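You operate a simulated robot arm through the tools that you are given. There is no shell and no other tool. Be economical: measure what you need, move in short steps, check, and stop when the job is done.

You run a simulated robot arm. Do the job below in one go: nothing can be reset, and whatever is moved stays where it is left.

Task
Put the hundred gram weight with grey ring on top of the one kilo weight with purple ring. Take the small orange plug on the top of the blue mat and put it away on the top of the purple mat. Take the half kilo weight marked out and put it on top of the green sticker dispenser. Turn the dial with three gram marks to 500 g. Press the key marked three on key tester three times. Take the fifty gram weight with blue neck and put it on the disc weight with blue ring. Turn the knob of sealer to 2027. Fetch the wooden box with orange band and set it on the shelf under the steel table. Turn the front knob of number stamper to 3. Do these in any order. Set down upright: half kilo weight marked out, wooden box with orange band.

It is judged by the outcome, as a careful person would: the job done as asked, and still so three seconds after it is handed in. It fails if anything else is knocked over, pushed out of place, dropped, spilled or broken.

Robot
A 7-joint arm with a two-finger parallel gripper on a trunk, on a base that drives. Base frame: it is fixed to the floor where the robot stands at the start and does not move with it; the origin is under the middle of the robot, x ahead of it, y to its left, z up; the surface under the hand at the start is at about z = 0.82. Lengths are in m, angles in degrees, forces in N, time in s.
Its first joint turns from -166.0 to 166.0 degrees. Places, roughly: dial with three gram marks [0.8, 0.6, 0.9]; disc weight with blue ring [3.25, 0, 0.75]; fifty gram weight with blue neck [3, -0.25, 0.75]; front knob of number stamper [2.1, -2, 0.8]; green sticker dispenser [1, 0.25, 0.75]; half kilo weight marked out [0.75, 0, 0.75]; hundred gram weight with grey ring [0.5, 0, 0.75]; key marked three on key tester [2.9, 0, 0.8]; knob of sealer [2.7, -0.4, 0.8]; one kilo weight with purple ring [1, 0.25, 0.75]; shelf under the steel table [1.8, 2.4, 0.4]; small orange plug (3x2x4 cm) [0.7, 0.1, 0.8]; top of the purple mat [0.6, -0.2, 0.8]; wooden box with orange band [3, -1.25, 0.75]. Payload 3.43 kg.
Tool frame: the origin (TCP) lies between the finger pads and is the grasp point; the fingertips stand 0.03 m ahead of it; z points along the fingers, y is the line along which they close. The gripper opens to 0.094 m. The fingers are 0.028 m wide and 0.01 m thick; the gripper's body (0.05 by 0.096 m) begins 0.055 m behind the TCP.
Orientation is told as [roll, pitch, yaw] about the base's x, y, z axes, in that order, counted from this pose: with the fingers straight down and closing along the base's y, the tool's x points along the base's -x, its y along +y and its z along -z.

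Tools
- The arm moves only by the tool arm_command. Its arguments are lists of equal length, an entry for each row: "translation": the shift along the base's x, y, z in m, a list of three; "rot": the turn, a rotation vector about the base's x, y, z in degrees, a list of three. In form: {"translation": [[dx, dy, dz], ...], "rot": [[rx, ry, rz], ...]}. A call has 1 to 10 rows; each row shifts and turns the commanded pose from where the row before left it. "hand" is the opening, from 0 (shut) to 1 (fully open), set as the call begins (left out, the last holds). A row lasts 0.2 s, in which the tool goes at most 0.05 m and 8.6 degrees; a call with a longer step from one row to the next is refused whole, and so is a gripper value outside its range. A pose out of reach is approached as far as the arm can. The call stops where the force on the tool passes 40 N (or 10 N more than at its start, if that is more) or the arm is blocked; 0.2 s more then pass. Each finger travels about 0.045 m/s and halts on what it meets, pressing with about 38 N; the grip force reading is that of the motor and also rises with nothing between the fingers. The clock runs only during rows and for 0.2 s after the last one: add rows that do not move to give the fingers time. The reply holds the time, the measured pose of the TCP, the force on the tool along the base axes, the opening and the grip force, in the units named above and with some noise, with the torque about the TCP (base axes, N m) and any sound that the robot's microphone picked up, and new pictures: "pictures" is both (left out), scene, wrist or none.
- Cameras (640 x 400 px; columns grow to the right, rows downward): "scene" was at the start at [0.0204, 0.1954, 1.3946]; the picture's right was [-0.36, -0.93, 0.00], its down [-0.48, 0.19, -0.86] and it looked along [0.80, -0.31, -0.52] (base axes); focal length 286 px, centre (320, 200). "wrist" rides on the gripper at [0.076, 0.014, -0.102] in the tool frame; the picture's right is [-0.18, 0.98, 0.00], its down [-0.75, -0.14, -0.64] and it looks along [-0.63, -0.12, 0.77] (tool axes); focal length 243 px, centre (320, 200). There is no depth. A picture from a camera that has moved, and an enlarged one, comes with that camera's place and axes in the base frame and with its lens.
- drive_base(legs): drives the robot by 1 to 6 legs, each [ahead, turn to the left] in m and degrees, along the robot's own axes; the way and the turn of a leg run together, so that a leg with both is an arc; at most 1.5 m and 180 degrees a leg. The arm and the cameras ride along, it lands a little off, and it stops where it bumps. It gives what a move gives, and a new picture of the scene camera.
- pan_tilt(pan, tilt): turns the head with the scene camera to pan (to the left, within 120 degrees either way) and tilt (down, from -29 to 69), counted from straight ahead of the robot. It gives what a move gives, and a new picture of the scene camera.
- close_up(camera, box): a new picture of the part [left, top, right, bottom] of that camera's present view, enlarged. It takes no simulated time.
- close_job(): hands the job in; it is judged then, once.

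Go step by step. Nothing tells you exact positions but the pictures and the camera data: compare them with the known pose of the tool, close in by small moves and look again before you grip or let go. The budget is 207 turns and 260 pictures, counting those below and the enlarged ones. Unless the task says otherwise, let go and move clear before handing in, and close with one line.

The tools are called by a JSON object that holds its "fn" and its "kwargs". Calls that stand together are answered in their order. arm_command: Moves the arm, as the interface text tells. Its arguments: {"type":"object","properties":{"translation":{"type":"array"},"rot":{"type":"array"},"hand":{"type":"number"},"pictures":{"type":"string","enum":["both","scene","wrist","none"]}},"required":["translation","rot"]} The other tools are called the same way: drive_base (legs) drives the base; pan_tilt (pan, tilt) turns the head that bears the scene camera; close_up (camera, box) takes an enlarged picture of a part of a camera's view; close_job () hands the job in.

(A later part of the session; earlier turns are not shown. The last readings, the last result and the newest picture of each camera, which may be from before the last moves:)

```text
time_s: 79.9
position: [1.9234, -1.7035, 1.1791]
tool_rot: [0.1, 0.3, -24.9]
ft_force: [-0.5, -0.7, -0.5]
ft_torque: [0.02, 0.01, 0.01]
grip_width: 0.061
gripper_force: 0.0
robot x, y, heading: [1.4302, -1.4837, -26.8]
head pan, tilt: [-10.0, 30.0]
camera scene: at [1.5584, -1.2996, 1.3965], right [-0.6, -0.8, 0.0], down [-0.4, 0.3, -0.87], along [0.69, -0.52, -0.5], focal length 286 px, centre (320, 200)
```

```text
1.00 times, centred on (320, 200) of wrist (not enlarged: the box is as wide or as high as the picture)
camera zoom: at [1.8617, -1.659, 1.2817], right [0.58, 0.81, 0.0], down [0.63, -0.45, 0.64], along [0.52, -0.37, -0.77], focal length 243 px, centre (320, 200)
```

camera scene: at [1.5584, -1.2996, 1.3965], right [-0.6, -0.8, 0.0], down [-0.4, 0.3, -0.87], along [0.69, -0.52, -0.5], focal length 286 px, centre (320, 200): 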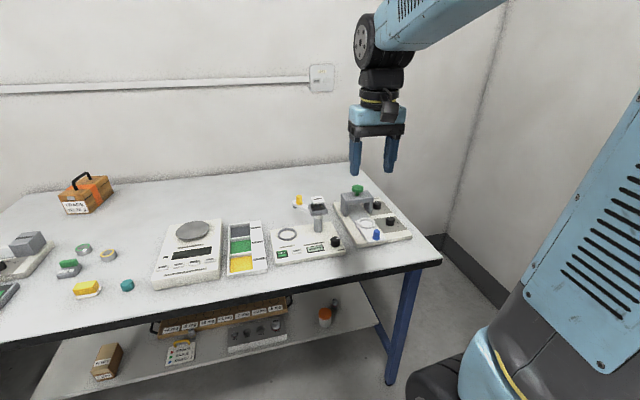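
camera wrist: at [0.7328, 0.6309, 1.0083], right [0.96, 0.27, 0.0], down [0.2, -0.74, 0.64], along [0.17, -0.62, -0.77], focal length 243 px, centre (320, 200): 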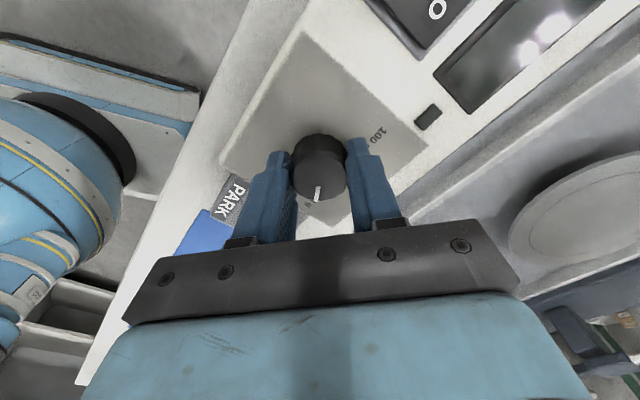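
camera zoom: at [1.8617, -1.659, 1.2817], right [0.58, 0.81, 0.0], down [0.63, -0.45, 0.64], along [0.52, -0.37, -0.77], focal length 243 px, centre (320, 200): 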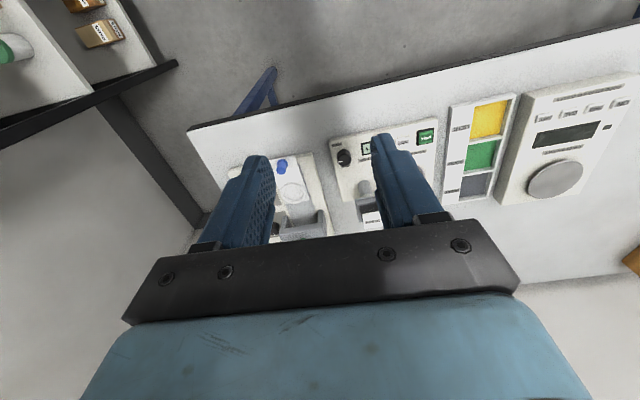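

The front knob computes to (2.047, −1.954). Bringing the wrist camera over it.

{"fn": "arm_command", "kwargs": {"translation": [[0.0087, -0.0359, -0.0217], [0.0087, -0.0359, -0.0217], [0.0087, -0.0359, -0.0217], [0.0087, -0.0359, -0.0217], [0.0087, -0.0359, -0.0217], [0.0087, -0.0359, -0.0217]], "rot": [[0, 0, 0], [0, 0, 0], [0, 0, 0], [0, 0, 0], [0, 0, 0], [0, 0, 0]], "pictures": "wrist"}}

{"fn": "close_up", "kwargs": {"camera": "wrist", "box": [240, 90, 420, 220]}}

```text
time_s: 81.3
position: [1.9775, -1.9207, 1.0496]
tool_rot: [0.2, 0.3, -24.8]
ft_force: [-0.1, 0.2, 0.7]
ft_torque: [-0.05, -0.01, -0.03]
grip_width: 0.0609
gripper_force: 0.1
robot x, y, heading: [1.4297, -1.4834, -27.1]
head pan, tilt: [-10.0, 30.0]
camera wrist: at [1.9141, -1.8752, 1.1517], right [0.58, 0.81, 0.0], down [0.63, -0.45, 0.64], along [0.52, -0.37, -0.77], focal length 243 px, centre (320, 200)
```

wrist: 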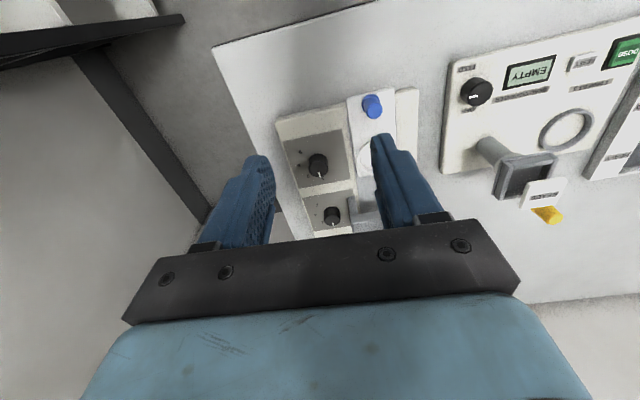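

```text
3.08 times, centred on (330, 155) of wrist
camera zoom: at [1.9141, -1.8752, 1.1517], right [0.58, 0.81, 0.0], down [0.63, -0.45, 0.64], along [0.52, -0.37, -0.77], focal length 746 px, centre (289, 338)
```

zoom: 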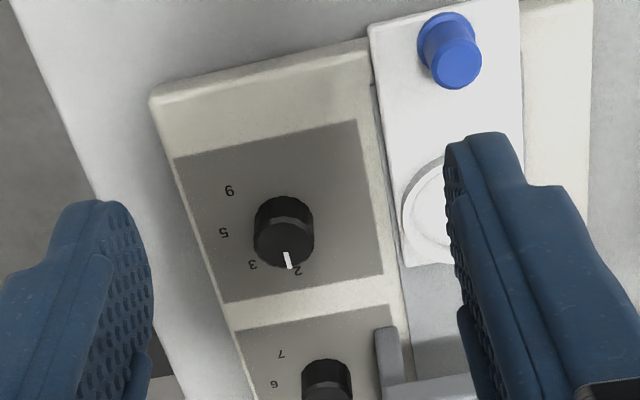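

The front knob shows 2, and 3 lies 45° clockwise. This table is lower than I assumed, which puts the knob at (2.074, −1.991) with its top near z 0.836. I'll pre-rotate +45° and hover above it.

{"fn": "arm_command", "kwargs": {"translation": [[0.016, -0.0117, -0.02], [0.016, -0.0117, -0.02], [0.016, -0.0117, -0.02], [0.016, -0.0117, -0.02], [0.016, -0.0117, -0.02], [0.016, -0.0117, -0.015]], "rot": [[0, 0, 7.5], [0, 0, 7.5], [0, 0, 7.5], [0, 0, 7.5], [0, 0, 7.5], [0, 0, 7.5]], "pictures": "wrist"}}

{"fn": "close_up", "kwargs": {"camera": "scene", "box": [310, 150, 430, 260]}}

```text
time_s: 82.7
position: [2.0727, -1.9889, 0.9346]
tool_rot: [0.3, 0.2, 20.2]
ft_force: [-0.4, -0.8, 0.2]
ft_torque: [0.01, -0.02, -0.02]
grip_width: 0.0614
gripper_force: 0.1
robot x, y, heading: [1.4362, -1.4842, -27.0]
head pan, tilt: [-10.0, 30.0]
camera wrist: at [1.9965, -2.0027, 1.0375], right [-0.17, 0.99, 0.0], down [0.76, 0.13, 0.64], along [0.63, 0.11, -0.77], focal length 243 px, centre (320, 200)
```

wrist: 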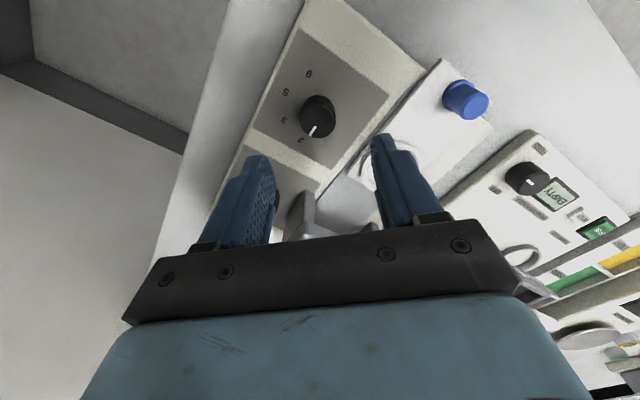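

```text
3.64 times, centred on (370, 205) of scene
camera zoom: at [1.5585, -1.2996, 1.3965], right [-0.6, -0.8, 0.0], down [-0.4, 0.3, -0.87], along [0.69, -0.52, -0.5], focal length 1040 px, centre (138, 182)
```

zoom: 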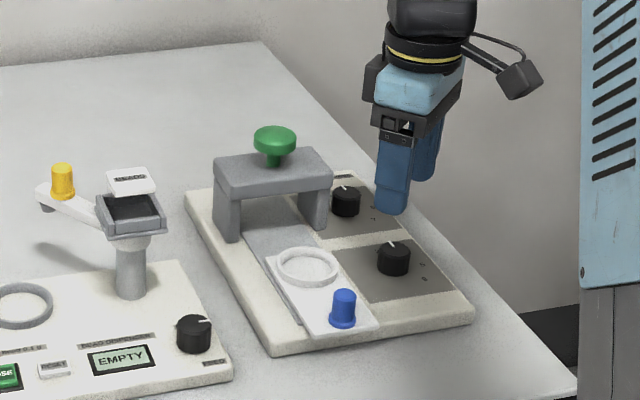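

{"fn": "arm_command", "kwargs": {"translation": [[-0.003, -0.0025, -0.035], [0, 0, -0.028]], "rot": [[0, 0, 0], [0, 0, 0]], "pictures": "wrist"}}

{"fn": "close_up", "kwargs": {"camera": "scene", "box": [340, 180, 420, 250]}}

```text
time_s: 83.3
position: [2.0688, -1.9918, 0.8716]
tool_rot: [0.1, 0.2, 20.2]
ft_force: [0.0, -0.6, -0.1]
ft_torque: [-0.03, 0.0, 0.0]
grip_width: 0.0612
gripper_force: 0.0
robot x, y, heading: [1.4327, -1.4786, -26.7]
head pan, tilt: [-10.0, 30.0]
camera wrist: at [1.9936, -2.0054, 0.9739], right [-0.17, 0.99, 0.0], down [0.76, 0.13, 0.64], along [0.63, 0.11, -0.77], focal length 243 px, centre (320, 200)
```

wrist: 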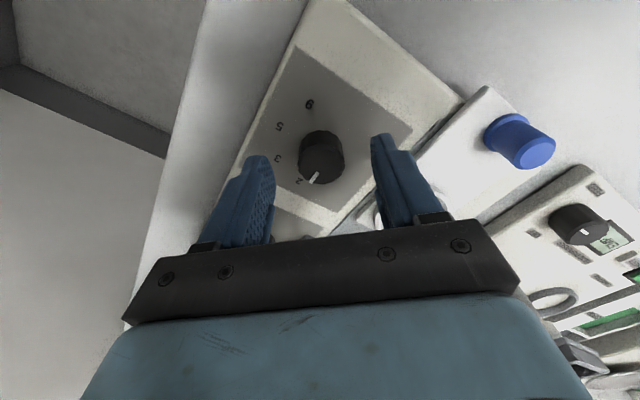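

```text
5.71 times, centred on (380, 215) of scene
camera zoom: at [1.5586, -1.2996, 1.3965], right [-0.6, -0.8, 0.0], down [-0.4, 0.3, -0.87], along [0.69, -0.52, -0.5], focal length 1635 px, centre (-23, 114)
```

zoom: 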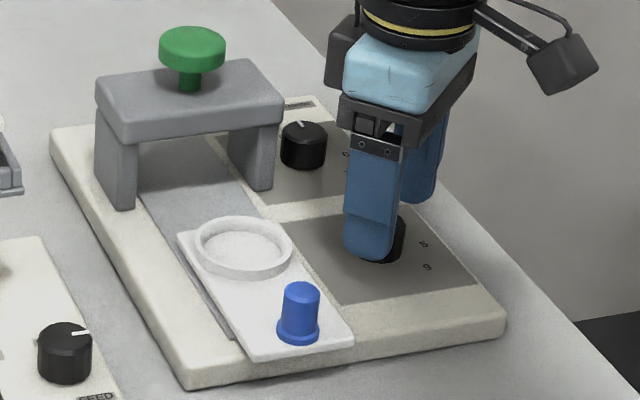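

{"fn": "arm_command", "kwargs": {"translation": [[0, 0, -0.01], [0, 0, -0.005]], "rot": [[0, 0, 0], [0, 0, 0]], "pictures": "none"}}

{"fn": "arm_command", "kwargs": {"translation": [[0, 0, 0], [0, 0, 0], [0, 0, 0], [0, 0, 0], [0, 0, 0]], "rot": [[0, 0, 0], [0, 0, 0], [0, 0, 0], [0, 0, 0], [0, 0, 0]], "hand": 0, "pictures": "wrist"}}

```text
time_s: 83.9
position: [2.0692, -1.9916, 0.8557]
tool_rot: [0.2, 0.3, 20.3]
ft_force: [0.2, -0.5, -0.2]
ft_torque: [0.01, -0.01, 0.0]
grip_width: 0.061
gripper_force: 0.1
robot x, y, heading: [1.4348, -1.4816, -27.1]
head pan, tilt: [-10.0, 30.0]
```

```text
time_s: 85.1
position: [2.0688, -1.9922, 0.8555]
tool_rot: [0.2, 0.2, 20.1]
ft_force: [1.6, -4.7, -1.1]
ft_torque: [-0.36, -0.26, -0.07]
grip_width: 0.0294
gripper_force: 45.1
robot x, y, heading: [1.4364, -1.4821, -26.9]
head pan, tilt: [-10.0, 30.0]
camera wrist: at [1.9937, -2.0054, 0.9585], right [-0.17, 0.99, 0.0], down [0.76, 0.13, 0.64], along [0.63, 0.11, -0.77], focal length 243 px, centre (320, 200)
```

wrist: 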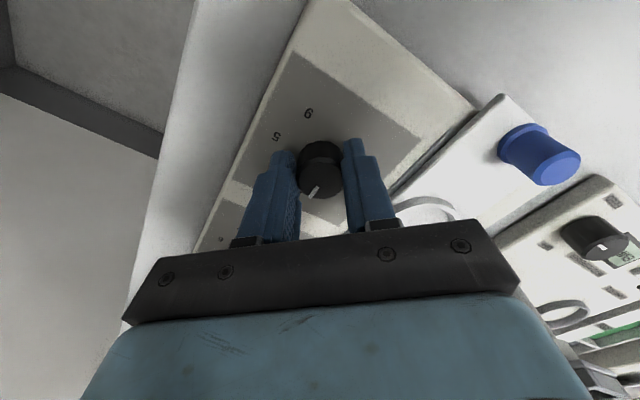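

Gripped. Turning clockwise 46°.

{"fn": "arm_command", "kwargs": {"translation": [[0, 0, 0], [0, 0, 0], [0, 0, 0], [0, 0, 0], [0, 0, 0], [0, 0, 0], [0, 0, 0]], "rot": [[0, 0, -8], [0, 0, -8], [0, 0, -8], [0, 0, -8], [0, 0, -8], [0, 0, -6], [0, 0, 0]], "pictures": "none"}}

{"fn": "arm_command", "kwargs": {"translation": [[0, 0, 0], [0, 0, 0], [0, 0, 0]], "rot": [[0, 0, 0], [0, 0, 0], [0, 0, 0]], "hand": 0.65, "pictures": "none"}}

{"fn": "arm_command", "kwargs": {"translation": [[0, 0, 0.04], [-0.02, 0, 0.04], [-0.02, 0, 0.02]], "rot": [[0, 0, 0], [0, 0, 0], [0, 0, 0]], "pictures": "none"}}

{"fn": "close_up", "kwargs": {"camera": "wrist", "box": [240, 60, 400, 200]}}

```text
time_s: 86.7
position: [2.0703, -1.9889, 0.8562]
tool_rot: [0.3, 0.4, -25.8]
ft_force: [-8.9, 29.5, -3.2]
ft_torque: [0.54, 0.49, 0.09]
grip_width: 0.0294
gripper_force: 45.6
robot x, y, heading: [1.4358, -1.4812, -26.9]
head pan, tilt: [-10.0, 30.0]
```

```text
time_s: 87.5
position: [2.0698, -1.9916, 0.8561]
tool_rot: [0.2, 0.1, -25.9]
ft_force: [-0.6, 0.3, -0.1]
ft_torque: [0.01, -0.01, 0.02]
grip_width: 0.061
gripper_force: 0.0
robot x, y, heading: [1.4343, -1.477, -26.8]
head pan, tilt: [-10.0, 30.0]
```

```text
time_s: 88.3
position: [2.0297, -1.9919, 0.955]
tool_rot: [0.2, 0.3, -25.9]
ft_force: [0.5, -0.4, -0.1]
ft_torque: [0.05, 0.04, -0.02]
grip_width: 0.0611
gripper_force: 0.0
robot x, y, heading: [1.4363, -1.4841, -27.0]
head pan, tilt: [-10.0, 30.0]
```

```text
2.86 times, centred on (320, 130) of wrist
camera zoom: at [1.9682, -1.9463, 1.0586], right [0.59, 0.8, 0.0], down [0.62, -0.46, 0.64], along [0.51, -0.38, -0.77], focal length 693 px, centre (320, 400)
```

zoom: 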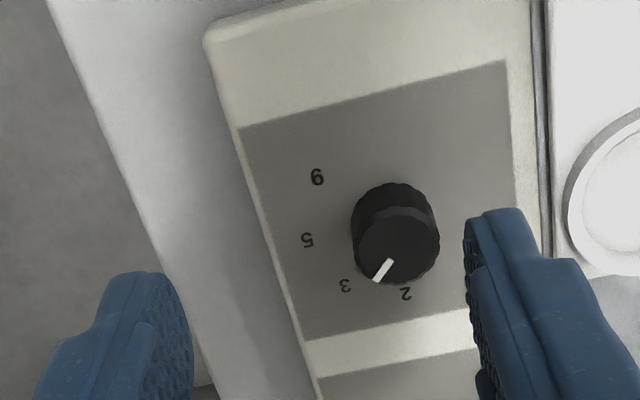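

The pointer is on 3. I'll raise and tuck the arm, then drive along the corridor to the green-legged table.

{"fn": "arm_command", "kwargs": {"translation": [[-0.005, 0.0, 0.045], [-0.01, 0.02, 0.04], [-0.013, 0.037, 0.024], [-0.013, 0.037, 0.024], [-0.013, 0.037, 0.024], [-0.013, 0.037, 0.024], [-0.016, 0.037, 0.024], [-0.016, 0.037, 0.02]], "rot": [[0, 0, 0], [0, 0, 0], [0, 0, 0], [0, 0, 0], [0, 0, 0], [0, 0, 0], [0, 0, 0], [0, 0, 0]], "pictures": "none"}}

{"fn": "drive_base", "kwargs": {"legs": [[-0.2, 0], [0, 91]]}}

```text
time_s: 90.1
position: [1.9314, -1.7497, 1.1803]
tool_rot: [0.1, 0.2, -26.0]
ft_force: [0.0, -0.5, -0.8]
ft_torque: [0.06, 0.04, -0.03]
grip_width: 0.0612
gripper_force: 0.0
robot x, y, heading: [1.4345, -1.4835, -27.1]
head pan, tilt: [-10.0, 30.0]
```

```text
time_s: 94.8
position: [1.6973, -1.0363, 1.1811]
tool_rot: [0.1, 0.2, 41.5]
ft_force: [-0.3, -1.3, -0.3]
ft_torque: [0.01, 0.0, 0.0]
grip_width: 0.0612
gripper_force: 0.1
robot x, y, heading: [1.2991, -1.4451, 42.3]
head pan, tilt: [-10.0, 30.0]
stopped in leg 2: the robot was blocked; the commanded pose is now the measured one
camera scene: at [1.1732, -1.2622, 1.3965], right [0.54, -0.84, 0.0], down [-0.42, -0.27, -0.87], along [0.73, 0.46, -0.5], focal length 286 px, centre (320, 200)
```

scene: 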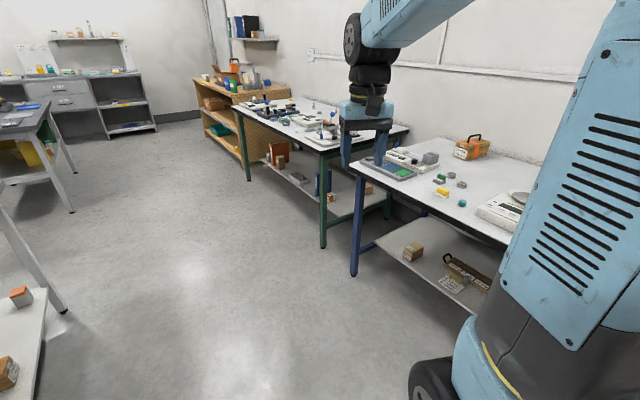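

{"fn": "drive_base", "kwargs": {"legs": [[0, 22]]}}

```text
time_s: 96.5
position: [1.5172, -0.9147, 1.1801]
tool_rot: [0.2, 0.2, 63.5]
ft_force: [0.5, 0.2, 1.6]
ft_torque: [0.0, 0.01, -0.01]
grip_width: 0.0614
gripper_force: 0.2
robot x, y, heading: [1.321, -1.4536, 64.1]
head pan, tilt: [-10.0, 30.0]
camera scene: at [1.1357, -1.3292, 1.3965], right [0.81, -0.59, 0.0], down [-0.29, -0.41, -0.87], along [0.51, 0.7, -0.5], focal length 286 px, centre (320, 200)
```

scene: 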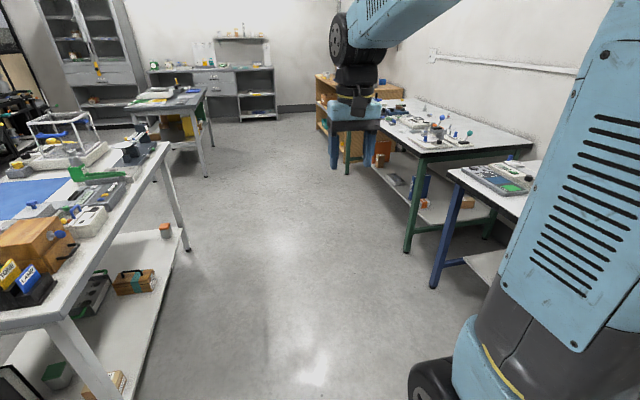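

Corridor clear; driving along it.

{"fn": "drive_base", "kwargs": {"legs": [[1.2, 0], [0.5, 0]]}}

{"fn": "drive_base", "kwargs": {"legs": [[0, -60], [0, -30]]}}

```text
time_s: 105.3
position: [2.2712, 0.6191, 1.1825]
tool_rot: [0.2, 0.3, 63.6]
ft_force: [0.0, 0.9, 0.0]
ft_torque: [-0.02, -0.04, 0.01]
grip_width: 0.0611
gripper_force: 0.0
robot x, y, heading: [2.0734, 0.0841, 63.9]
head pan, tilt: [-10.0, 30.0]
camera scene: at [1.8905, 0.2055, 1.3965], right [0.81, -0.59, 0.0], down [-0.29, -0.4, -0.87], along [0.51, 0.7, -0.5], focal length 286 px, centre (320, 200)
```

scene: 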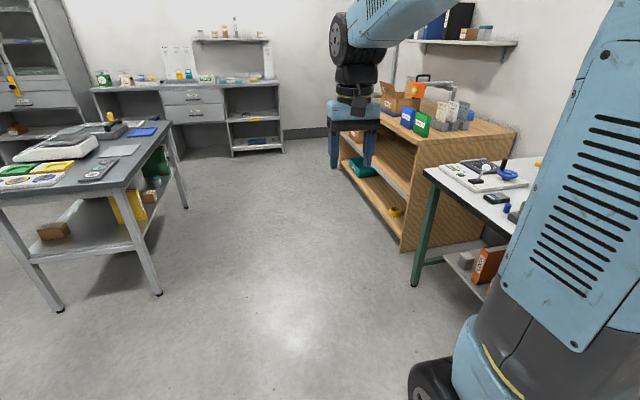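

```text
time_s: 108.8
position: [2.642, 0.1891, 1.1827]
tool_rot: [0.2, 0.2, 4.3]
ft_force: [-0.1, 1.1, 0.0]
ft_torque: [-0.08, 0.01, 0.02]
grip_width: 0.0614
gripper_force: 0.0
robot x, y, heading: [2.0698, 0.1413, 4.3]
head pan, tilt: [-10.0, 30.0]
stopped in leg 1: the robot was blocked; the commanded pose is now the measured one
camera scene: at [2.0856, 0.3654, 1.3964], right [-0.1, -0.99, 0.0], down [-0.5, 0.05, -0.87], along [0.86, -0.09, -0.5], focal length 286 px, centre (320, 200)
```

scene: 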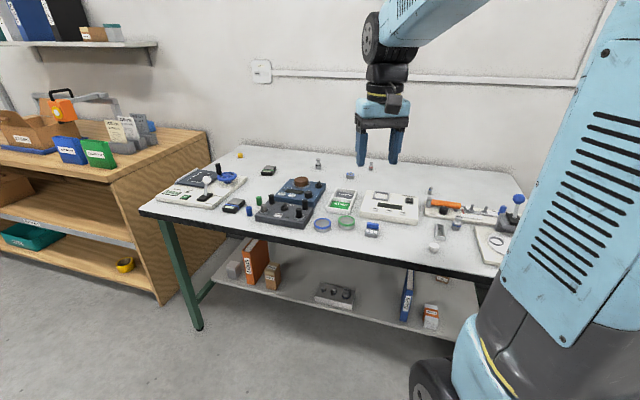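

{"fn": "drive_base", "kwargs": {"legs": [[0, -30]]}}

{"fn": "close_up", "kwargs": {"camera": "scene", "box": [0, 130, 320, 290]}}

{"fn": "close_up", "kwargs": {"camera": "scene", "box": [240, 130, 560, 290]}}

```text
time_s: 110.8
position: [2.5853, -0.1035, 1.1826]
tool_rot: [0.3, 0.4, -26.1]
ft_force: [-0.1, 0.3, 0.0]
ft_torque: [0.01, -0.02, 0.0]
grip_width: 0.0612
gripper_force: 0.1
robot x, y, heading: [2.0822, 0.1738, -25.6]
head pan, tilt: [-10.0, 30.0]
camera scene: at [2.2073, 0.3582, 1.3965], right [-0.58, -0.81, 0.0], down [-0.41, 0.29, -0.87], along [0.7, -0.5, -0.5], focal length 286 px, centre (320, 200)
```

scene: 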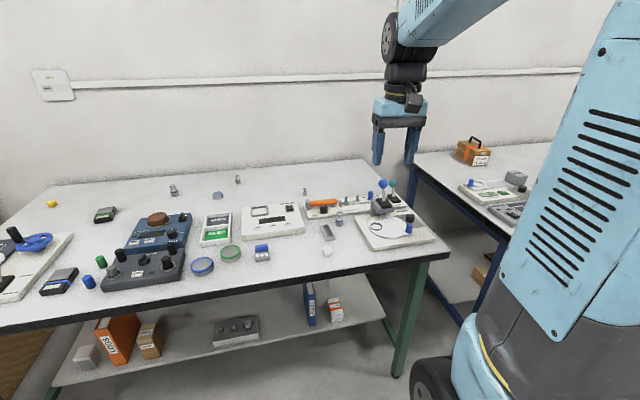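

```text
2.00 times, centred on (160, 210) of scene
camera zoom: at [2.2073, 0.3582, 1.3965], right [-0.58, -0.81, 0.0], down [-0.41, 0.29, -0.87], along [0.7, -0.5, -0.5], focal length 572 px, centre (640, 180)
```

zoom: 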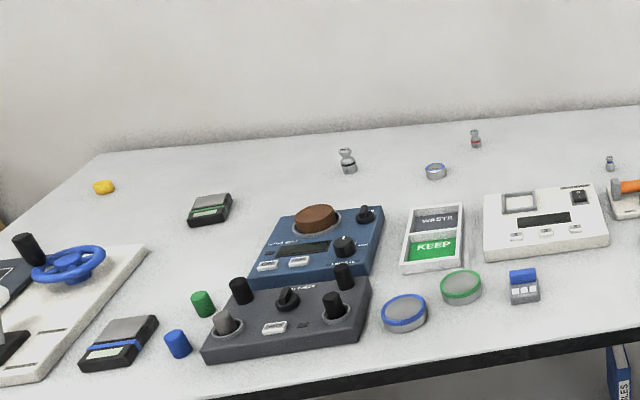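

```text
2.00 times, centred on (400, 210) of scene
camera zoom: at [2.2073, 0.3582, 1.3965], right [-0.58, -0.81, 0.0], down [-0.41, 0.29, -0.87], along [0.7, -0.5, -0.5], focal length 572 px, centre (160, 180)
```

zoom: 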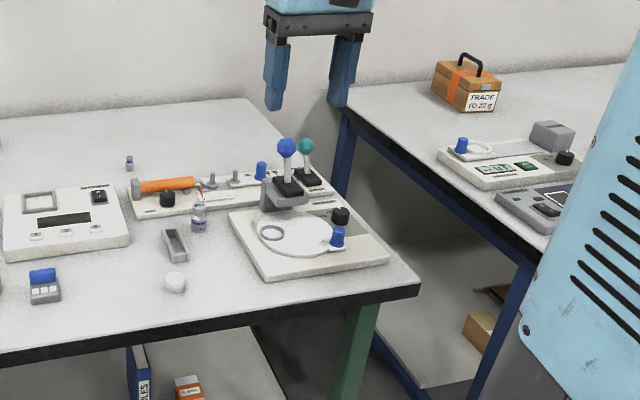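

{"fn": "close_up", "kwargs": {"camera": "scene", "box": [230, 180, 330, 270]}}

{"fn": "close_up", "kwargs": {"camera": "scene", "box": [300, 170, 440, 260]}}

{"fn": "close_up", "kwargs": {"camera": "scene", "box": [150, 165, 330, 215]}}

```text
4.44 times, centred on (280, 225) of scene
camera zoom: at [2.2073, 0.3582, 1.3965], right [-0.58, -0.81, 0.0], down [-0.41, 0.29, -0.87], along [0.7, -0.5, -0.5], focal length 1272 px, centre (498, 89)
```

zoom: 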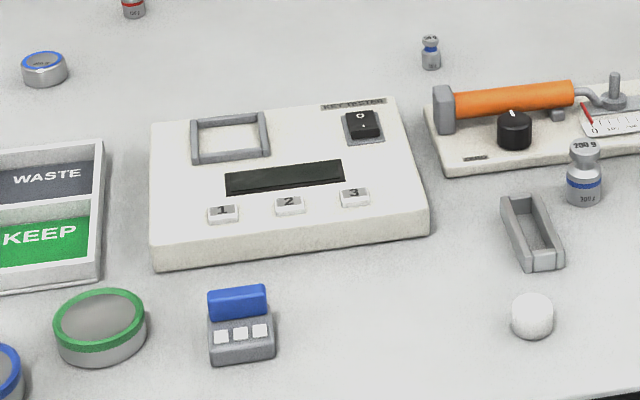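

```text
4.44 times, centred on (370, 215) of scene
camera zoom: at [2.2073, 0.3582, 1.3965], right [-0.58, -0.81, 0.0], down [-0.41, 0.29, -0.87], along [0.7, -0.5, -0.5], focal length 1272 px, centre (98, 133)
```

zoom: 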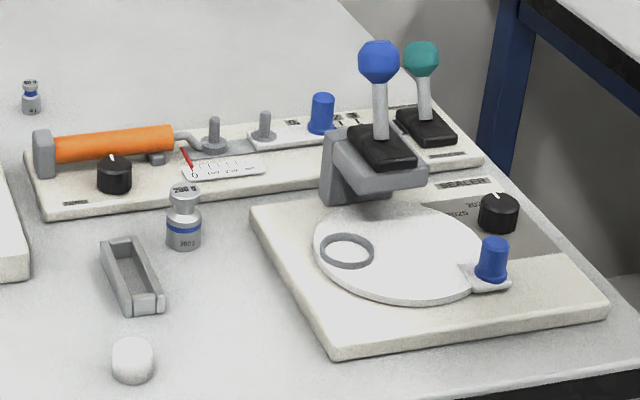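

```text
3.56 times, centred on (240, 190) of scene
camera zoom: at [2.2073, 0.3582, 1.3965], right [-0.58, -0.81, 0.0], down [-0.41, 0.29, -0.87], along [0.7, -0.5, -0.5], focal length 1017 px, centre (604, 236)
```

zoom: 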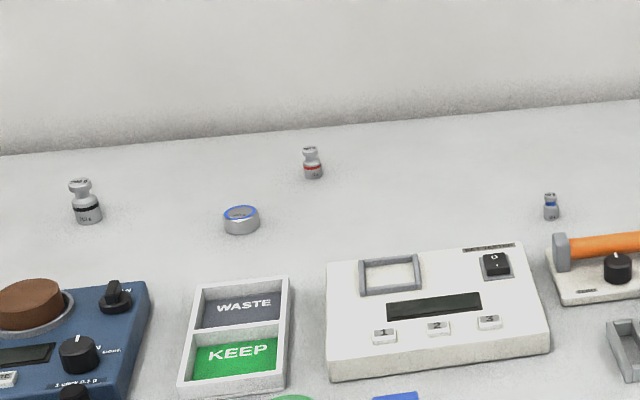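

Identified: the 50 g blue-neck weight at the back (~3.14, −0.23), the disc (~3.33, 0.09), KEY TESTER with keys 1-2-3, and SEALER at front right. I'll drive to a spot where all of them are reachable.

{"fn": "drive_base", "kwargs": {"legs": [[0, 34], [0.31, 0], [0, -34]]}}

{"fn": "close_up", "kwargs": {"camera": "wrist", "box": [0, 0, 640, 400]}}

```text
time_s: 116.6
position: [2.8909, -0.0602, 1.1831]
tool_rot: [0.2, 0.1, -26.2]
ft_force: [-1.1, -0.4, -0.6]
ft_torque: [-0.02, -0.01, 0.03]
grip_width: 0.0615
gripper_force: 0.0
robot x, y, heading: [2.3969, 0.2304, -25.7]
head pan, tilt: [-10.0, 30.0]
camera scene: at [2.5199, 0.4155, 1.3965], right [-0.59, -0.81, 0.0], down [-0.41, 0.29, -0.87], along [0.7, -0.51, -0.5], focal length 286 px, centre (320, 200)
```

scene: 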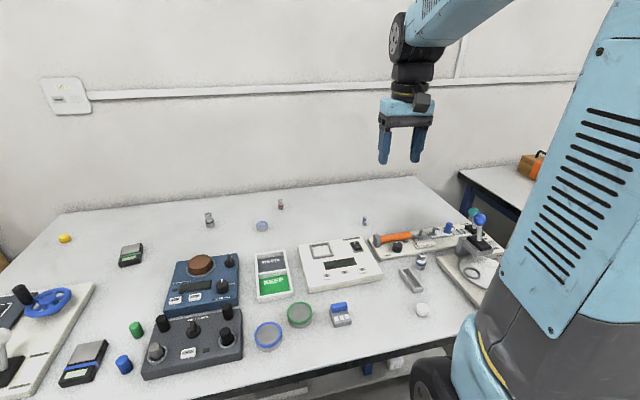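

```text
1.00 times, centred on (320, 200) of wrist (not enlarged: the box is as wide or as high as the picture)
camera zoom: at [2.8289, -0.0146, 1.2864], right [0.6, 0.8, 0.0], down [0.61, -0.46, 0.64], along [0.51, -0.38, -0.77], focal length 243 px, centre (320, 200)
```

zoom: 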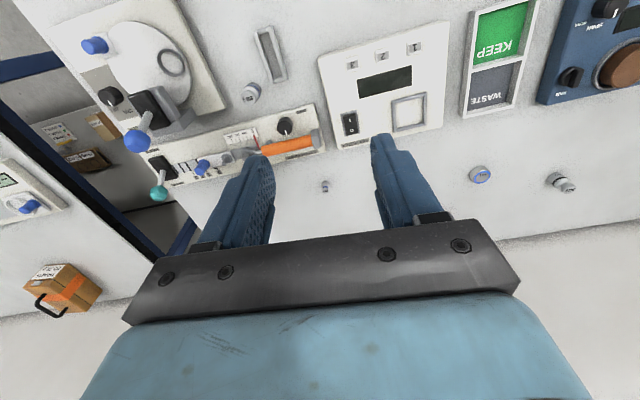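

From this spot all are in reach. First key 3 of the key tester: close the hand and come down above it.

{"fn": "arm_command", "kwargs": {"translation": [[0.0065, 0.0058, -0.042], [0.0065, 0.0058, -0.042], [0.0065, 0.0058, -0.042], [0.0065, 0.0058, -0.042], [0.0065, 0.0058, -0.042], [0.0065, 0.0058, -0.042]], "rot": [[0, 0, 0], [0, 0, 0], [0, 0, 0], [0, 0, 0], [0, 0, 0], [0, 0, 0]], "hand": 0, "pictures": "wrist"}}

{"fn": "close_up", "kwargs": {"camera": "scene", "box": [290, 220, 400, 300]}}

{"fn": "close_up", "kwargs": {"camera": "wrist", "box": [260, 60, 400, 200]}}

```text
time_s: 118.0
position: [2.9298, -0.0246, 0.9324]
tool_rot: [0.2, 0.3, -26.4]
ft_force: [-0.2, 0.1, 0.9]
ft_torque: [-0.05, -0.02, -0.02]
grip_width: 0.0002
gripper_force: 33.0
robot x, y, heading: [2.4023, 0.2301, -26.0]
head pan, tilt: [-10.0, 30.0]
camera wrist: at [2.8675, 0.0202, 1.0351], right [0.6, 0.8, 0.0], down [0.61, -0.46, 0.64], along [0.51, -0.38, -0.77], focal length 243 px, centre (320, 200)
```

wrist: 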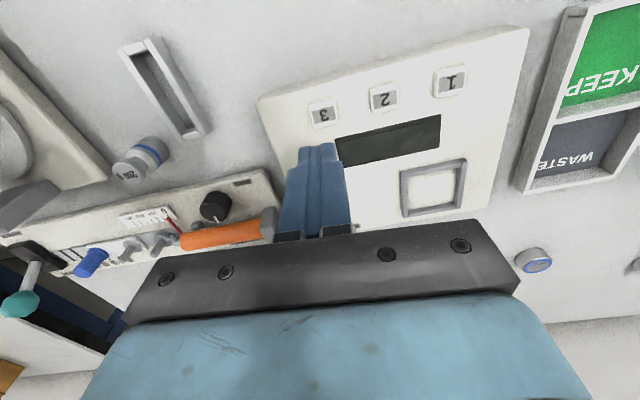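

```text
5.00 times, centred on (345, 260) of scene
camera zoom: at [2.5194, 0.4156, 1.3965], right [-0.59, -0.81, 0.0], down [-0.41, 0.29, -0.87], along [0.7, -0.51, -0.5], focal length 1430 px, centre (195, -100)
```

zoom: 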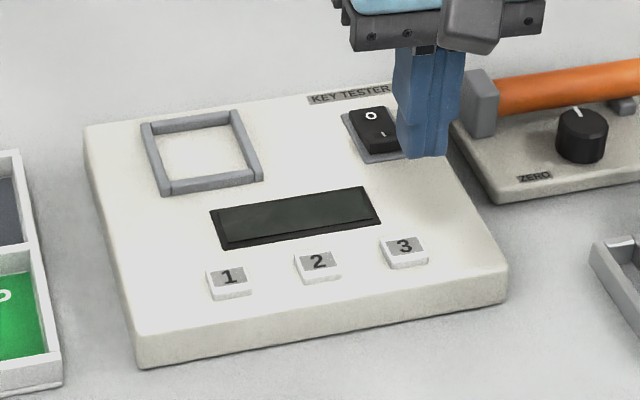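

```text
2.86 times, centred on (330, 130) of wrist
camera zoom: at [2.8675, 0.0202, 1.0351], right [0.6, 0.8, 0.0], down [0.61, -0.46, 0.64], along [0.51, -0.38, -0.77], focal length 693 px, centre (291, 400)
```

zoom: 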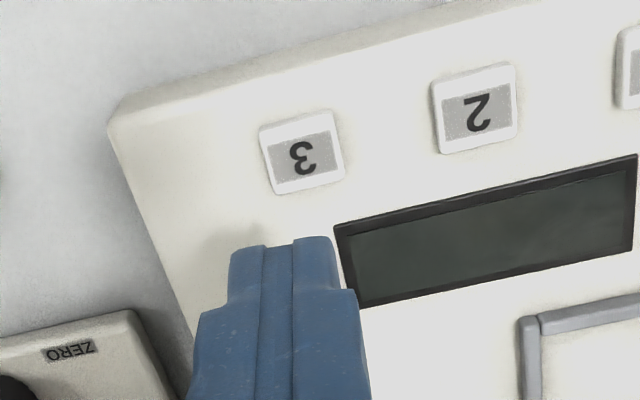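

The hand is right above key 3 (top near z 0.83). Lowering gently to press.

{"fn": "arm_command", "kwargs": {"translation": [[0, 0.001, -0.04], [0, 0, -0.025], [0, 0, -0.004], [0, 0, -0.002], [0, 0, -0.002], [0, 0, -0.002]], "rot": [[0, 0, 0], [0, 0, 0], [0, 0, 0], [0, 0, 0], [0, 0, 0], [0, 0, 0]], "pictures": "none"}}

{"fn": "close_up", "kwargs": {"camera": "scene", "box": [310, 220, 390, 290]}}

```text
time_s: 119.3
position: [2.9282, -0.0241, 0.8609]
tool_rot: [0.2, 0.1, -26.3]
ft_force: [-5.2, 4.6, 13.3]
ft_torque: [0.12, 0.13, -0.03]
grip_width: 0.0
gripper_force: 33.2
robot x, y, heading: [2.3975, 0.2316, -26.0]
head pan, tilt: [-10.0, 30.0]
heard: click
stopped in row 6: the force on the tool passed its limit at 48 N (the readings are from after the stop); the commanded pose is now the measured one
```

```text
5.71 times, centred on (350, 255) of scene
camera zoom: at [2.5194, 0.4158, 1.3965], right [-0.59, -0.81, 0.0], down [-0.41, 0.29, -0.87], along [0.7, -0.51, -0.5], focal length 1635 px, centre (149, -114)
```

zoom: 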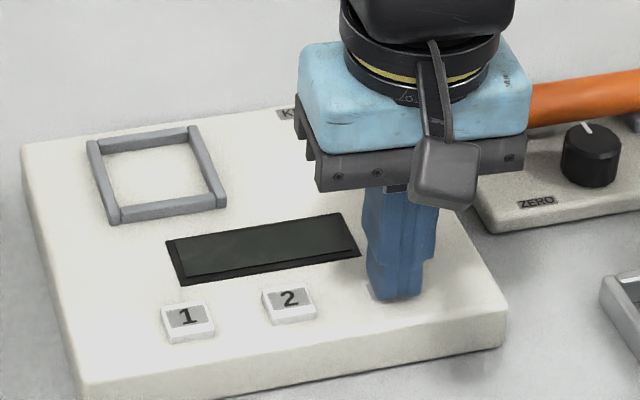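

A click: press one. Lifting and pressing again.

{"fn": "arm_command", "kwargs": {"translation": [[0, 0, 0.015], [0, 0, 0]], "rot": [[0, 0, 0], [0, 0, 0]], "pictures": "none"}}

{"fn": "arm_command", "kwargs": {"translation": [[0.001, 0, -0.01], [0, 0, -0.003], [0, 0, -0.002], [0, 0, -0.002], [0, 0, -0.002]], "rot": [[0, 0, 0], [0, 0, 0], [0, 0, 0], [0, 0, 0], [0, 0, 0]], "pictures": "none"}}

{"fn": "arm_command", "kwargs": {"translation": [[0, 0, 0.015], [0, 0, 0]], "rot": [[0, 0, 0], [0, 0, 0]], "pictures": "none"}}

```text
time_s: 119.9
position: [2.9296, -0.0255, 0.8758]
tool_rot: [0.2, 0.1, -26.3]
ft_force: [0.2, 0.9, 0.7]
ft_torque: [-0.04, 0.0, 0.0]
grip_width: 0.0001
gripper_force: 33.4
robot x, y, heading: [2.3981, 0.2304, -25.6]
head pan, tilt: [-10.0, 30.0]
```

```text
time_s: 120.9
position: [2.9314, -0.0259, 0.8601]
tool_rot: [0.2, -0.1, -26.3]
ft_force: [-5.2, 4.1, 13.0]
ft_torque: [0.15, 0.21, -0.02]
grip_width: 0.0
gripper_force: 33.1
robot x, y, heading: [2.3978, 0.2345, -25.7]
head pan, tilt: [-10.0, 30.0]
heard: click
stopped in row 5: the force on the tool passed its limit at 47 N (the readings are from after the stop); the commanded pose is now the measured one
```

```text
time_s: 121.5
position: [2.9313, -0.0269, 0.8746]
tool_rot: [0.2, -0.1, -26.3]
ft_force: [-0.7, -0.4, 0.4]
ft_torque: [0.0, 0.02, 0.0]
grip_width: 0.0
gripper_force: 32.6
robot x, y, heading: [2.4004, 0.2335, -26.0]
head pan, tilt: [-10.0, 30.0]
```

Second click. One more.

{"fn": "arm_command", "kwargs": {"translation": [[-0.001, 0.001, -0.01], [0, 0, -0.003], [0, 0, -0.002], [0, 0, -0.002], [0, 0, -0.002]], "rot": [[0, 0, 0], [0, 0, 0], [0, 0, 0], [0, 0, 0], [0, 0, 0]], "pictures": "none"}}

{"fn": "arm_command", "kwargs": {"translation": [[0, 0, 0.02], [0, 0, 0.045], [0, 0, 0.045]], "rot": [[0, 0, 0], [0, 0, 0], [0, 0, 0]], "pictures": "wrist"}}

```text
time_s: 122.6
position: [2.9305, -0.0255, 0.8614]
tool_rot: [0.1, -0.3, -26.3]
ft_force: [-4.2, 3.2, 13.0]
ft_torque: [0.17, 0.24, 0.03]
grip_width: 0.0
gripper_force: 33.1
robot x, y, heading: [2.3992, 0.2299, -26.0]
head pan, tilt: [-10.0, 30.0]
heard: click
stopped in row 5: the force on the tool passed its limit at 47 N (the readings are from after the stop); the commanded pose is now the measured one
```

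```text
time_s: 123.4
position: [2.9322, -0.0255, 0.9708]
tool_rot: [0.1, -0.3, -26.3]
ft_force: [-0.1, -0.7, 0.4]
ft_torque: [0.02, 0.04, -0.03]
grip_width: 0.0
gripper_force: 33.5
robot x, y, heading: [2.4011, 0.2326, -26.0]
head pan, tilt: [-10.0, 30.0]
camera wrist: at [2.8702, 0.0206, 1.0724], right [0.6, 0.8, 0.0], down [0.61, -0.46, 0.65], along [0.52, -0.38, -0.76], focal length 243 px, centre (320, 200)
```

wrist: 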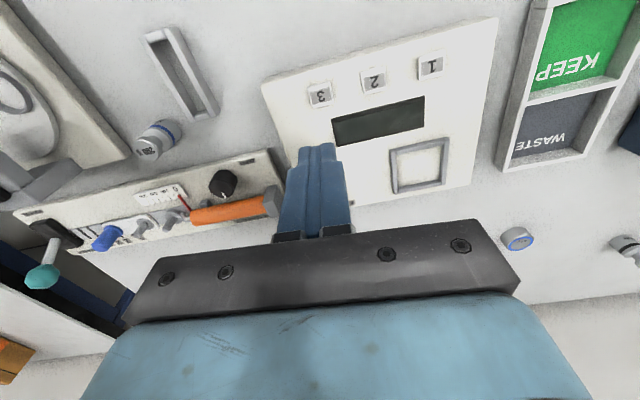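

Three clicks done. Now to the 50 g weight at the back.

{"fn": "arm_command", "kwargs": {"translation": [[0.0275, -0.029, 0.004], [0.0275, -0.029, 0.004], [0.0275, -0.029, 0.004], [0.0275, -0.029, 0], [0.0275, -0.029, 0], [0.0275, -0.029, 0]], "rot": [[0, 0.4, 0], [0, 0, 0], [0, 0, 0], [0, 0, 0], [0, 0, 0], [0, 0, 0]], "hand": 0.5, "pictures": "wrist"}}

{"fn": "close_up", "kwargs": {"camera": "wrist", "box": [260, 60, 400, 200]}}

{"fn": "close_up", "kwargs": {"camera": "scene", "box": [330, 190, 410, 250]}}

```text
time_s: 124.8
position: [3.0966, -0.1992, 0.9825]
tool_rot: [0.0, 0.0, -26.2]
ft_force: [-0.3, -0.2, 0.5]
ft_torque: [-0.01, -0.03, 0.04]
grip_width: 0.047
gripper_force: 0.1
robot x, y, heading: [2.3986, 0.2329, -25.8]
head pan, tilt: [-10.0, 30.0]
camera wrist: at [3.0355, -0.1525, 1.0841], right [0.6, 0.8, 0.0], down [0.61, -0.46, 0.64], along [0.51, -0.38, -0.77], focal length 243 px, centre (320, 200)
```

wrist: 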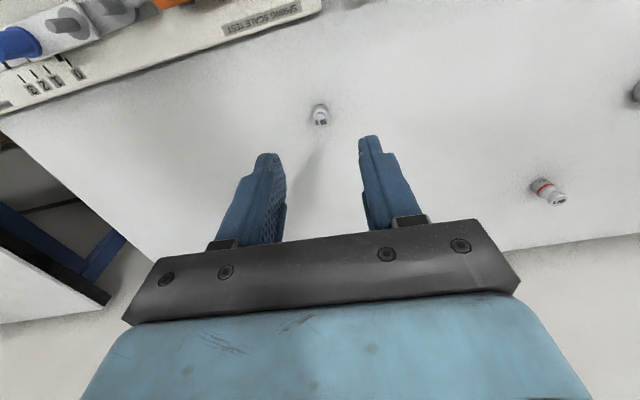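

```text
2.86 times, centred on (330, 130) of wrist
camera zoom: at [3.0355, -0.1525, 1.0841], right [0.6, 0.8, 0.0], down [0.61, -0.46, 0.64], along [0.51, -0.38, -0.77], focal length 693 px, centre (291, 400)
```

zoom: 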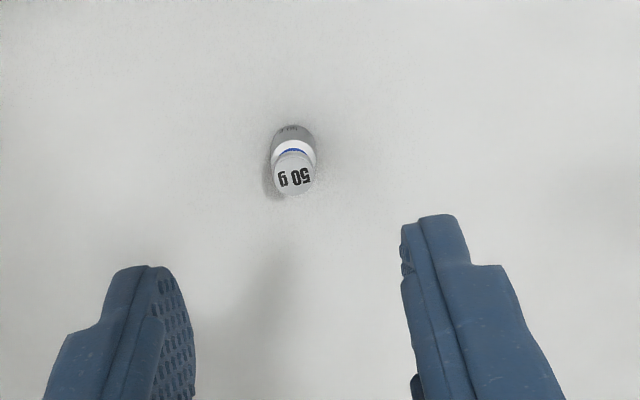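

```text
6.67 times, centred on (370, 220) of scene
camera zoom: at [2.5198, 0.4156, 1.3965], right [-0.59, -0.81, 0.0], down [-0.41, 0.29, -0.87], along [0.7, -0.51, -0.5], focal length 1907 px, centre (-13, 67)
```

zoom: 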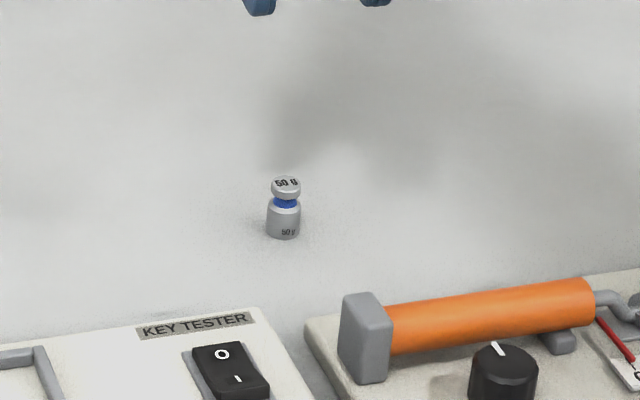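

The 50 g weight is at (3.117, −0.213), with its top at 0.832 and the table at about 0.80. Descending.

{"fn": "arm_command", "kwargs": {"translation": [[0.0204, -0.0138, -0.03], [0, 0, -0.04], [0, 0, -0.03]], "rot": [[0, 0, 0], [0, 0, 0], [0, 0, 0]], "pictures": "none"}}

{"fn": "close_up", "kwargs": {"camera": "wrist", "box": [220, 80, 420, 240]}}

{"fn": "close_up", "kwargs": {"camera": "scene", "box": [330, 190, 410, 250]}}

```text
time_s: 125.6
position: [3.1175, -0.2127, 0.8813]
tool_rot: [0.1, 0.1, -26.1]
ft_force: [-0.2, 0.4, 0.2]
ft_torque: [0.01, -0.01, 0.0]
grip_width: 0.0469
gripper_force: 0.0
robot x, y, heading: [2.4003, 0.2314, -25.8]
head pan, tilt: [-10.0, 30.0]
```

```text
2.50 times, centred on (320, 160) of wrist
camera zoom: at [3.056, -0.166, 0.9835], right [0.6, 0.8, 0.0], down [0.61, -0.46, 0.64], along [0.51, -0.38, -0.77], focal length 606 px, centre (320, 300)
```

zoom: 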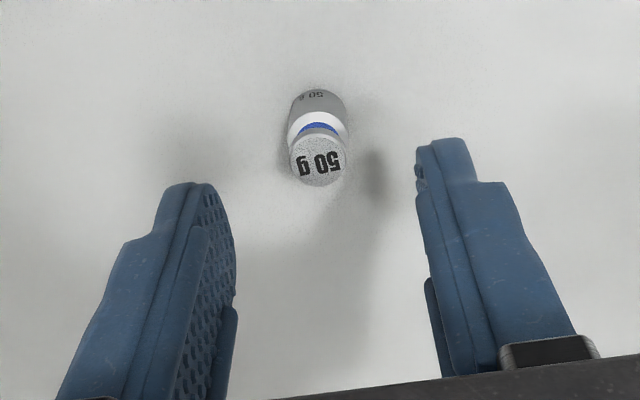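

```text
6.67 times, centred on (370, 220) of scene
camera zoom: at [2.52, 0.4154, 1.3965], right [-0.59, -0.81, 0.0], down [-0.41, 0.29, -0.87], along [0.7, -0.51, -0.5], focal length 1907 px, centre (-13, 67)
```

zoom: 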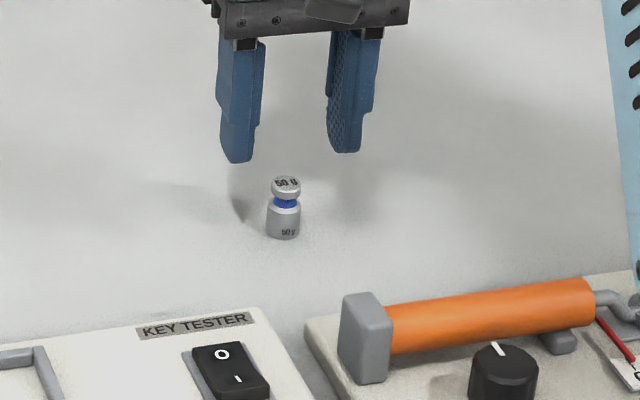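

{"fn": "arm_command", "kwargs": {"translation": [[0, 0, -0.03], [0, 0, -0.015], [0, 0, 0]], "rot": [[0, 0, 0], [0, 0, 0], [0, 0, 0]], "pictures": "none"}}

{"fn": "arm_command", "kwargs": {"translation": [[0, 0, 0], [0, 0, 0], [0, 0, 0], [0, 0, 0]], "rot": [[0, 0, 0], [0, 0, 0], [0, 0, 0], [0, 0, 0]], "hand": 0, "pictures": "none"}}

{"fn": "arm_command", "kwargs": {"translation": [[0, 0, 0.045], [0, 0, 0.045], [0, 0, 0.03]], "rot": [[0, 0, 0], [0, 0, 0], [0, 0, 0]], "pictures": "wrist"}}

{"fn": "close_up", "kwargs": {"camera": "scene", "box": [230, 200, 310, 260]}}

```text
time_s: 126.4
position: [3.1179, -0.2135, 0.8352]
tool_rot: [-0.1, 0.2, -26.3]
ft_force: [0.0, 0.1, 1.0]
ft_torque: [-0.02, -0.02, -0.04]
grip_width: 0.0471
gripper_force: 0.1
robot x, y, heading: [2.3975, 0.2307, -25.7]
head pan, tilt: [-10.0, 30.0]
```

```text
time_s: 127.4
position: [3.117, -0.2128, 0.8366]
tool_rot: [0.0, 0.1, -26.3]
ft_force: [0.2, 0.8, -0.7]
ft_torque: [-0.03, 0.02, 0.0]
grip_width: 0.0163
gripper_force: 38.1
robot x, y, heading: [2.4008, 0.2331, -25.7]
head pan, tilt: [-10.0, 30.0]
```

```text
time_s: 128.2
position: [3.1164, -0.2118, 0.9563]
tool_rot: [0.0, 0.1, -26.3]
ft_force: [0.3, -0.4, -0.2]
ft_torque: [0.01, 0.03, 0.04]
grip_width: 0.0164
gripper_force: 38.1
robot x, y, heading: [2.3994, 0.2282, -26.1]
head pan, tilt: [-10.0, 30.0]
camera wrist: at [3.0566, -0.1659, 1.0593], right [0.6, 0.8, 0.0], down [0.61, -0.46, 0.64], along [0.51, -0.38, -0.77], focal length 243 px, centre (320, 200)
```

wrist: 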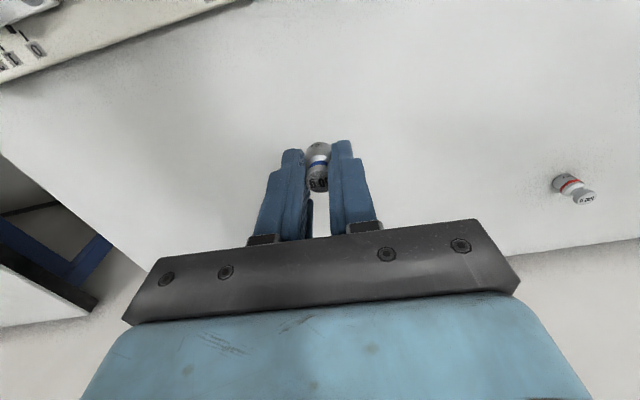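

```text
6.67 times, centred on (270, 230) of scene
camera zoom: at [2.5206, 0.4151, 1.3965], right [-0.59, -0.81, 0.0], down [-0.41, 0.29, -0.87], along [0.7, -0.51, -0.5], focal length 1907 px, centre (653, 0)
```

zoom: 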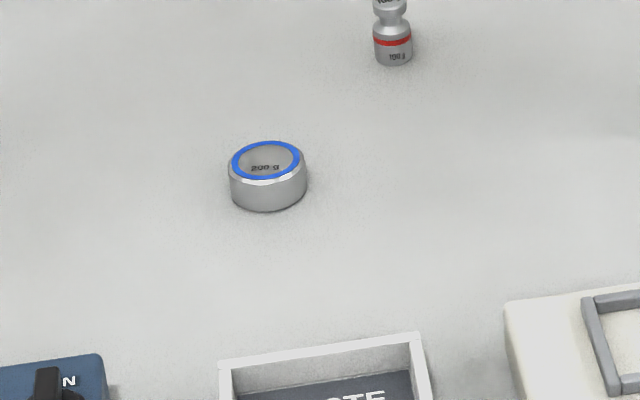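

The disc centre is at about (3.313, 0.093), top near z 0.82. Carrying the 50 g weight over.

{"fn": "arm_command", "kwargs": {"translation": [[0.0215, 0.0372, 0], [0.0215, 0.0372, 0], [0.0215, 0.0372, 0], [0.0215, 0.0372, 0], [0.0215, 0.0372, 0], [0.0215, 0.0372, 0], [0.0215, 0.0372, 0], [0.0215, 0.0372, 0]], "rot": [[0, 0, 0], [0, 0, 0], [0, 0, 0], [0, 0, 0], [0, 0, 0], [0, 0, 0], [0, 0, 0], [0, 0, 0]], "pictures": "wrist"}}

{"fn": "close_up", "kwargs": {"camera": "wrist", "box": [250, 60, 410, 220]}}

```text
time_s: 130.0
position: [3.2882, 0.0833, 0.956]
tool_rot: [0.0, 0.1, -26.2]
ft_force: [-0.3, -1.7, -0.4]
ft_torque: [0.05, -0.01, 0.0]
grip_width: 0.0163
gripper_force: 38.1
robot x, y, heading: [2.3985, 0.2337, -26.0]
head pan, tilt: [-10.0, 30.0]
camera wrist: at [3.2274, 0.1307, 1.0581], right [0.6, 0.8, 0.0], down [0.61, -0.46, 0.64], along [0.51, -0.39, -0.77], focal length 243 px, centre (320, 200)
```

wrist: 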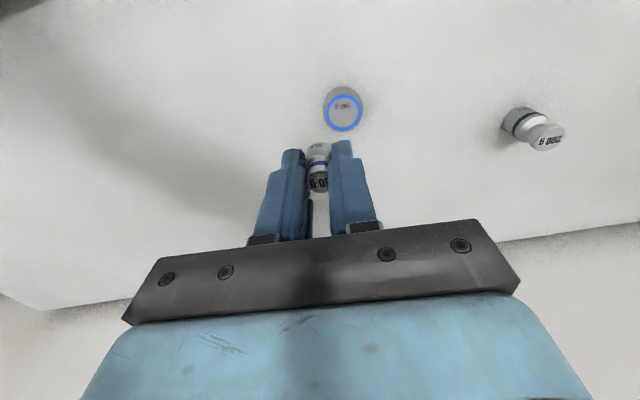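

```text
2.50 times, centred on (330, 140) of wrist
camera zoom: at [3.2274, 0.1307, 1.0581], right [0.6, 0.8, 0.0], down [0.61, -0.46, 0.64], along [0.51, -0.39, -0.77], focal length 606 px, centre (295, 350)
```

zoom: 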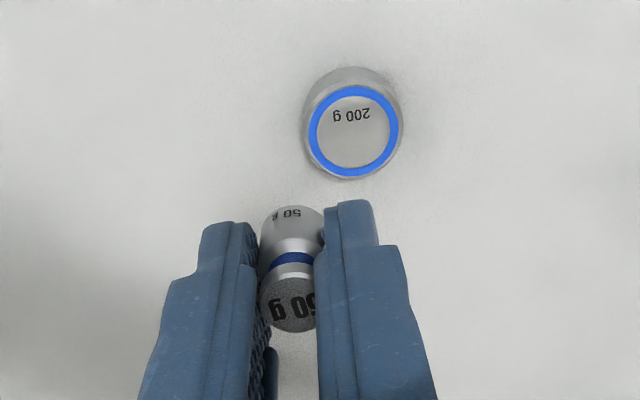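

{"fn": "arm_command", "kwargs": {"translation": [[0.0235, 0.0117, -0.02], [0, 0, -0.04], [0, 0, -0.025]], "rot": [[0, 0, 0], [0, 0, 0], [0, 0, 0]], "pictures": "none"}}

{"fn": "close_up", "kwargs": {"camera": "wrist", "box": [250, 80, 390, 220]}}

{"fn": "close_up", "kwargs": {"camera": "scene", "box": [235, 200, 295, 245]}}

```text
time_s: 130.8
position: [3.3125, 0.0969, 0.8727]
tool_rot: [0.0, 0.1, -26.3]
ft_force: [-0.8, 0.7, -0.2]
ft_torque: [-0.02, -0.01, 0.0]
grip_width: 0.0162
gripper_force: 38.0
robot x, y, heading: [2.3978, 0.2293, -25.9]
head pan, tilt: [-10.0, 30.0]
```

```text
2.86 times, centred on (320, 150) of wrist
camera zoom: at [3.2512, 0.1429, 0.9745], right [0.6, 0.8, 0.0], down [0.61, -0.46, 0.64], along [0.51, -0.38, -0.77], focal length 693 px, centre (320, 343)
```

zoom: 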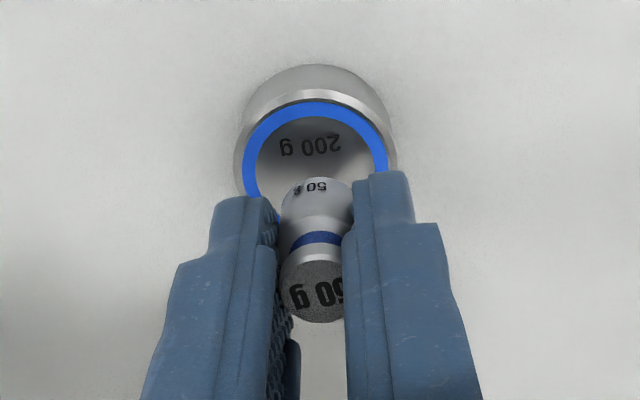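

```text
8.89 times, centred on (265, 222) of scene
camera zoom: at [2.5201, 0.4153, 1.3965], right [-0.59, -0.81, 0.0], down [-0.41, 0.29, -0.87], along [0.7, -0.51, -0.5], focal length 2543 px, centre (809, 0)
```

zoom: 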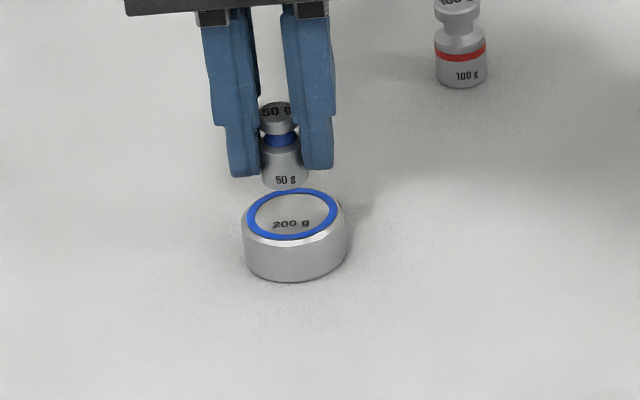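

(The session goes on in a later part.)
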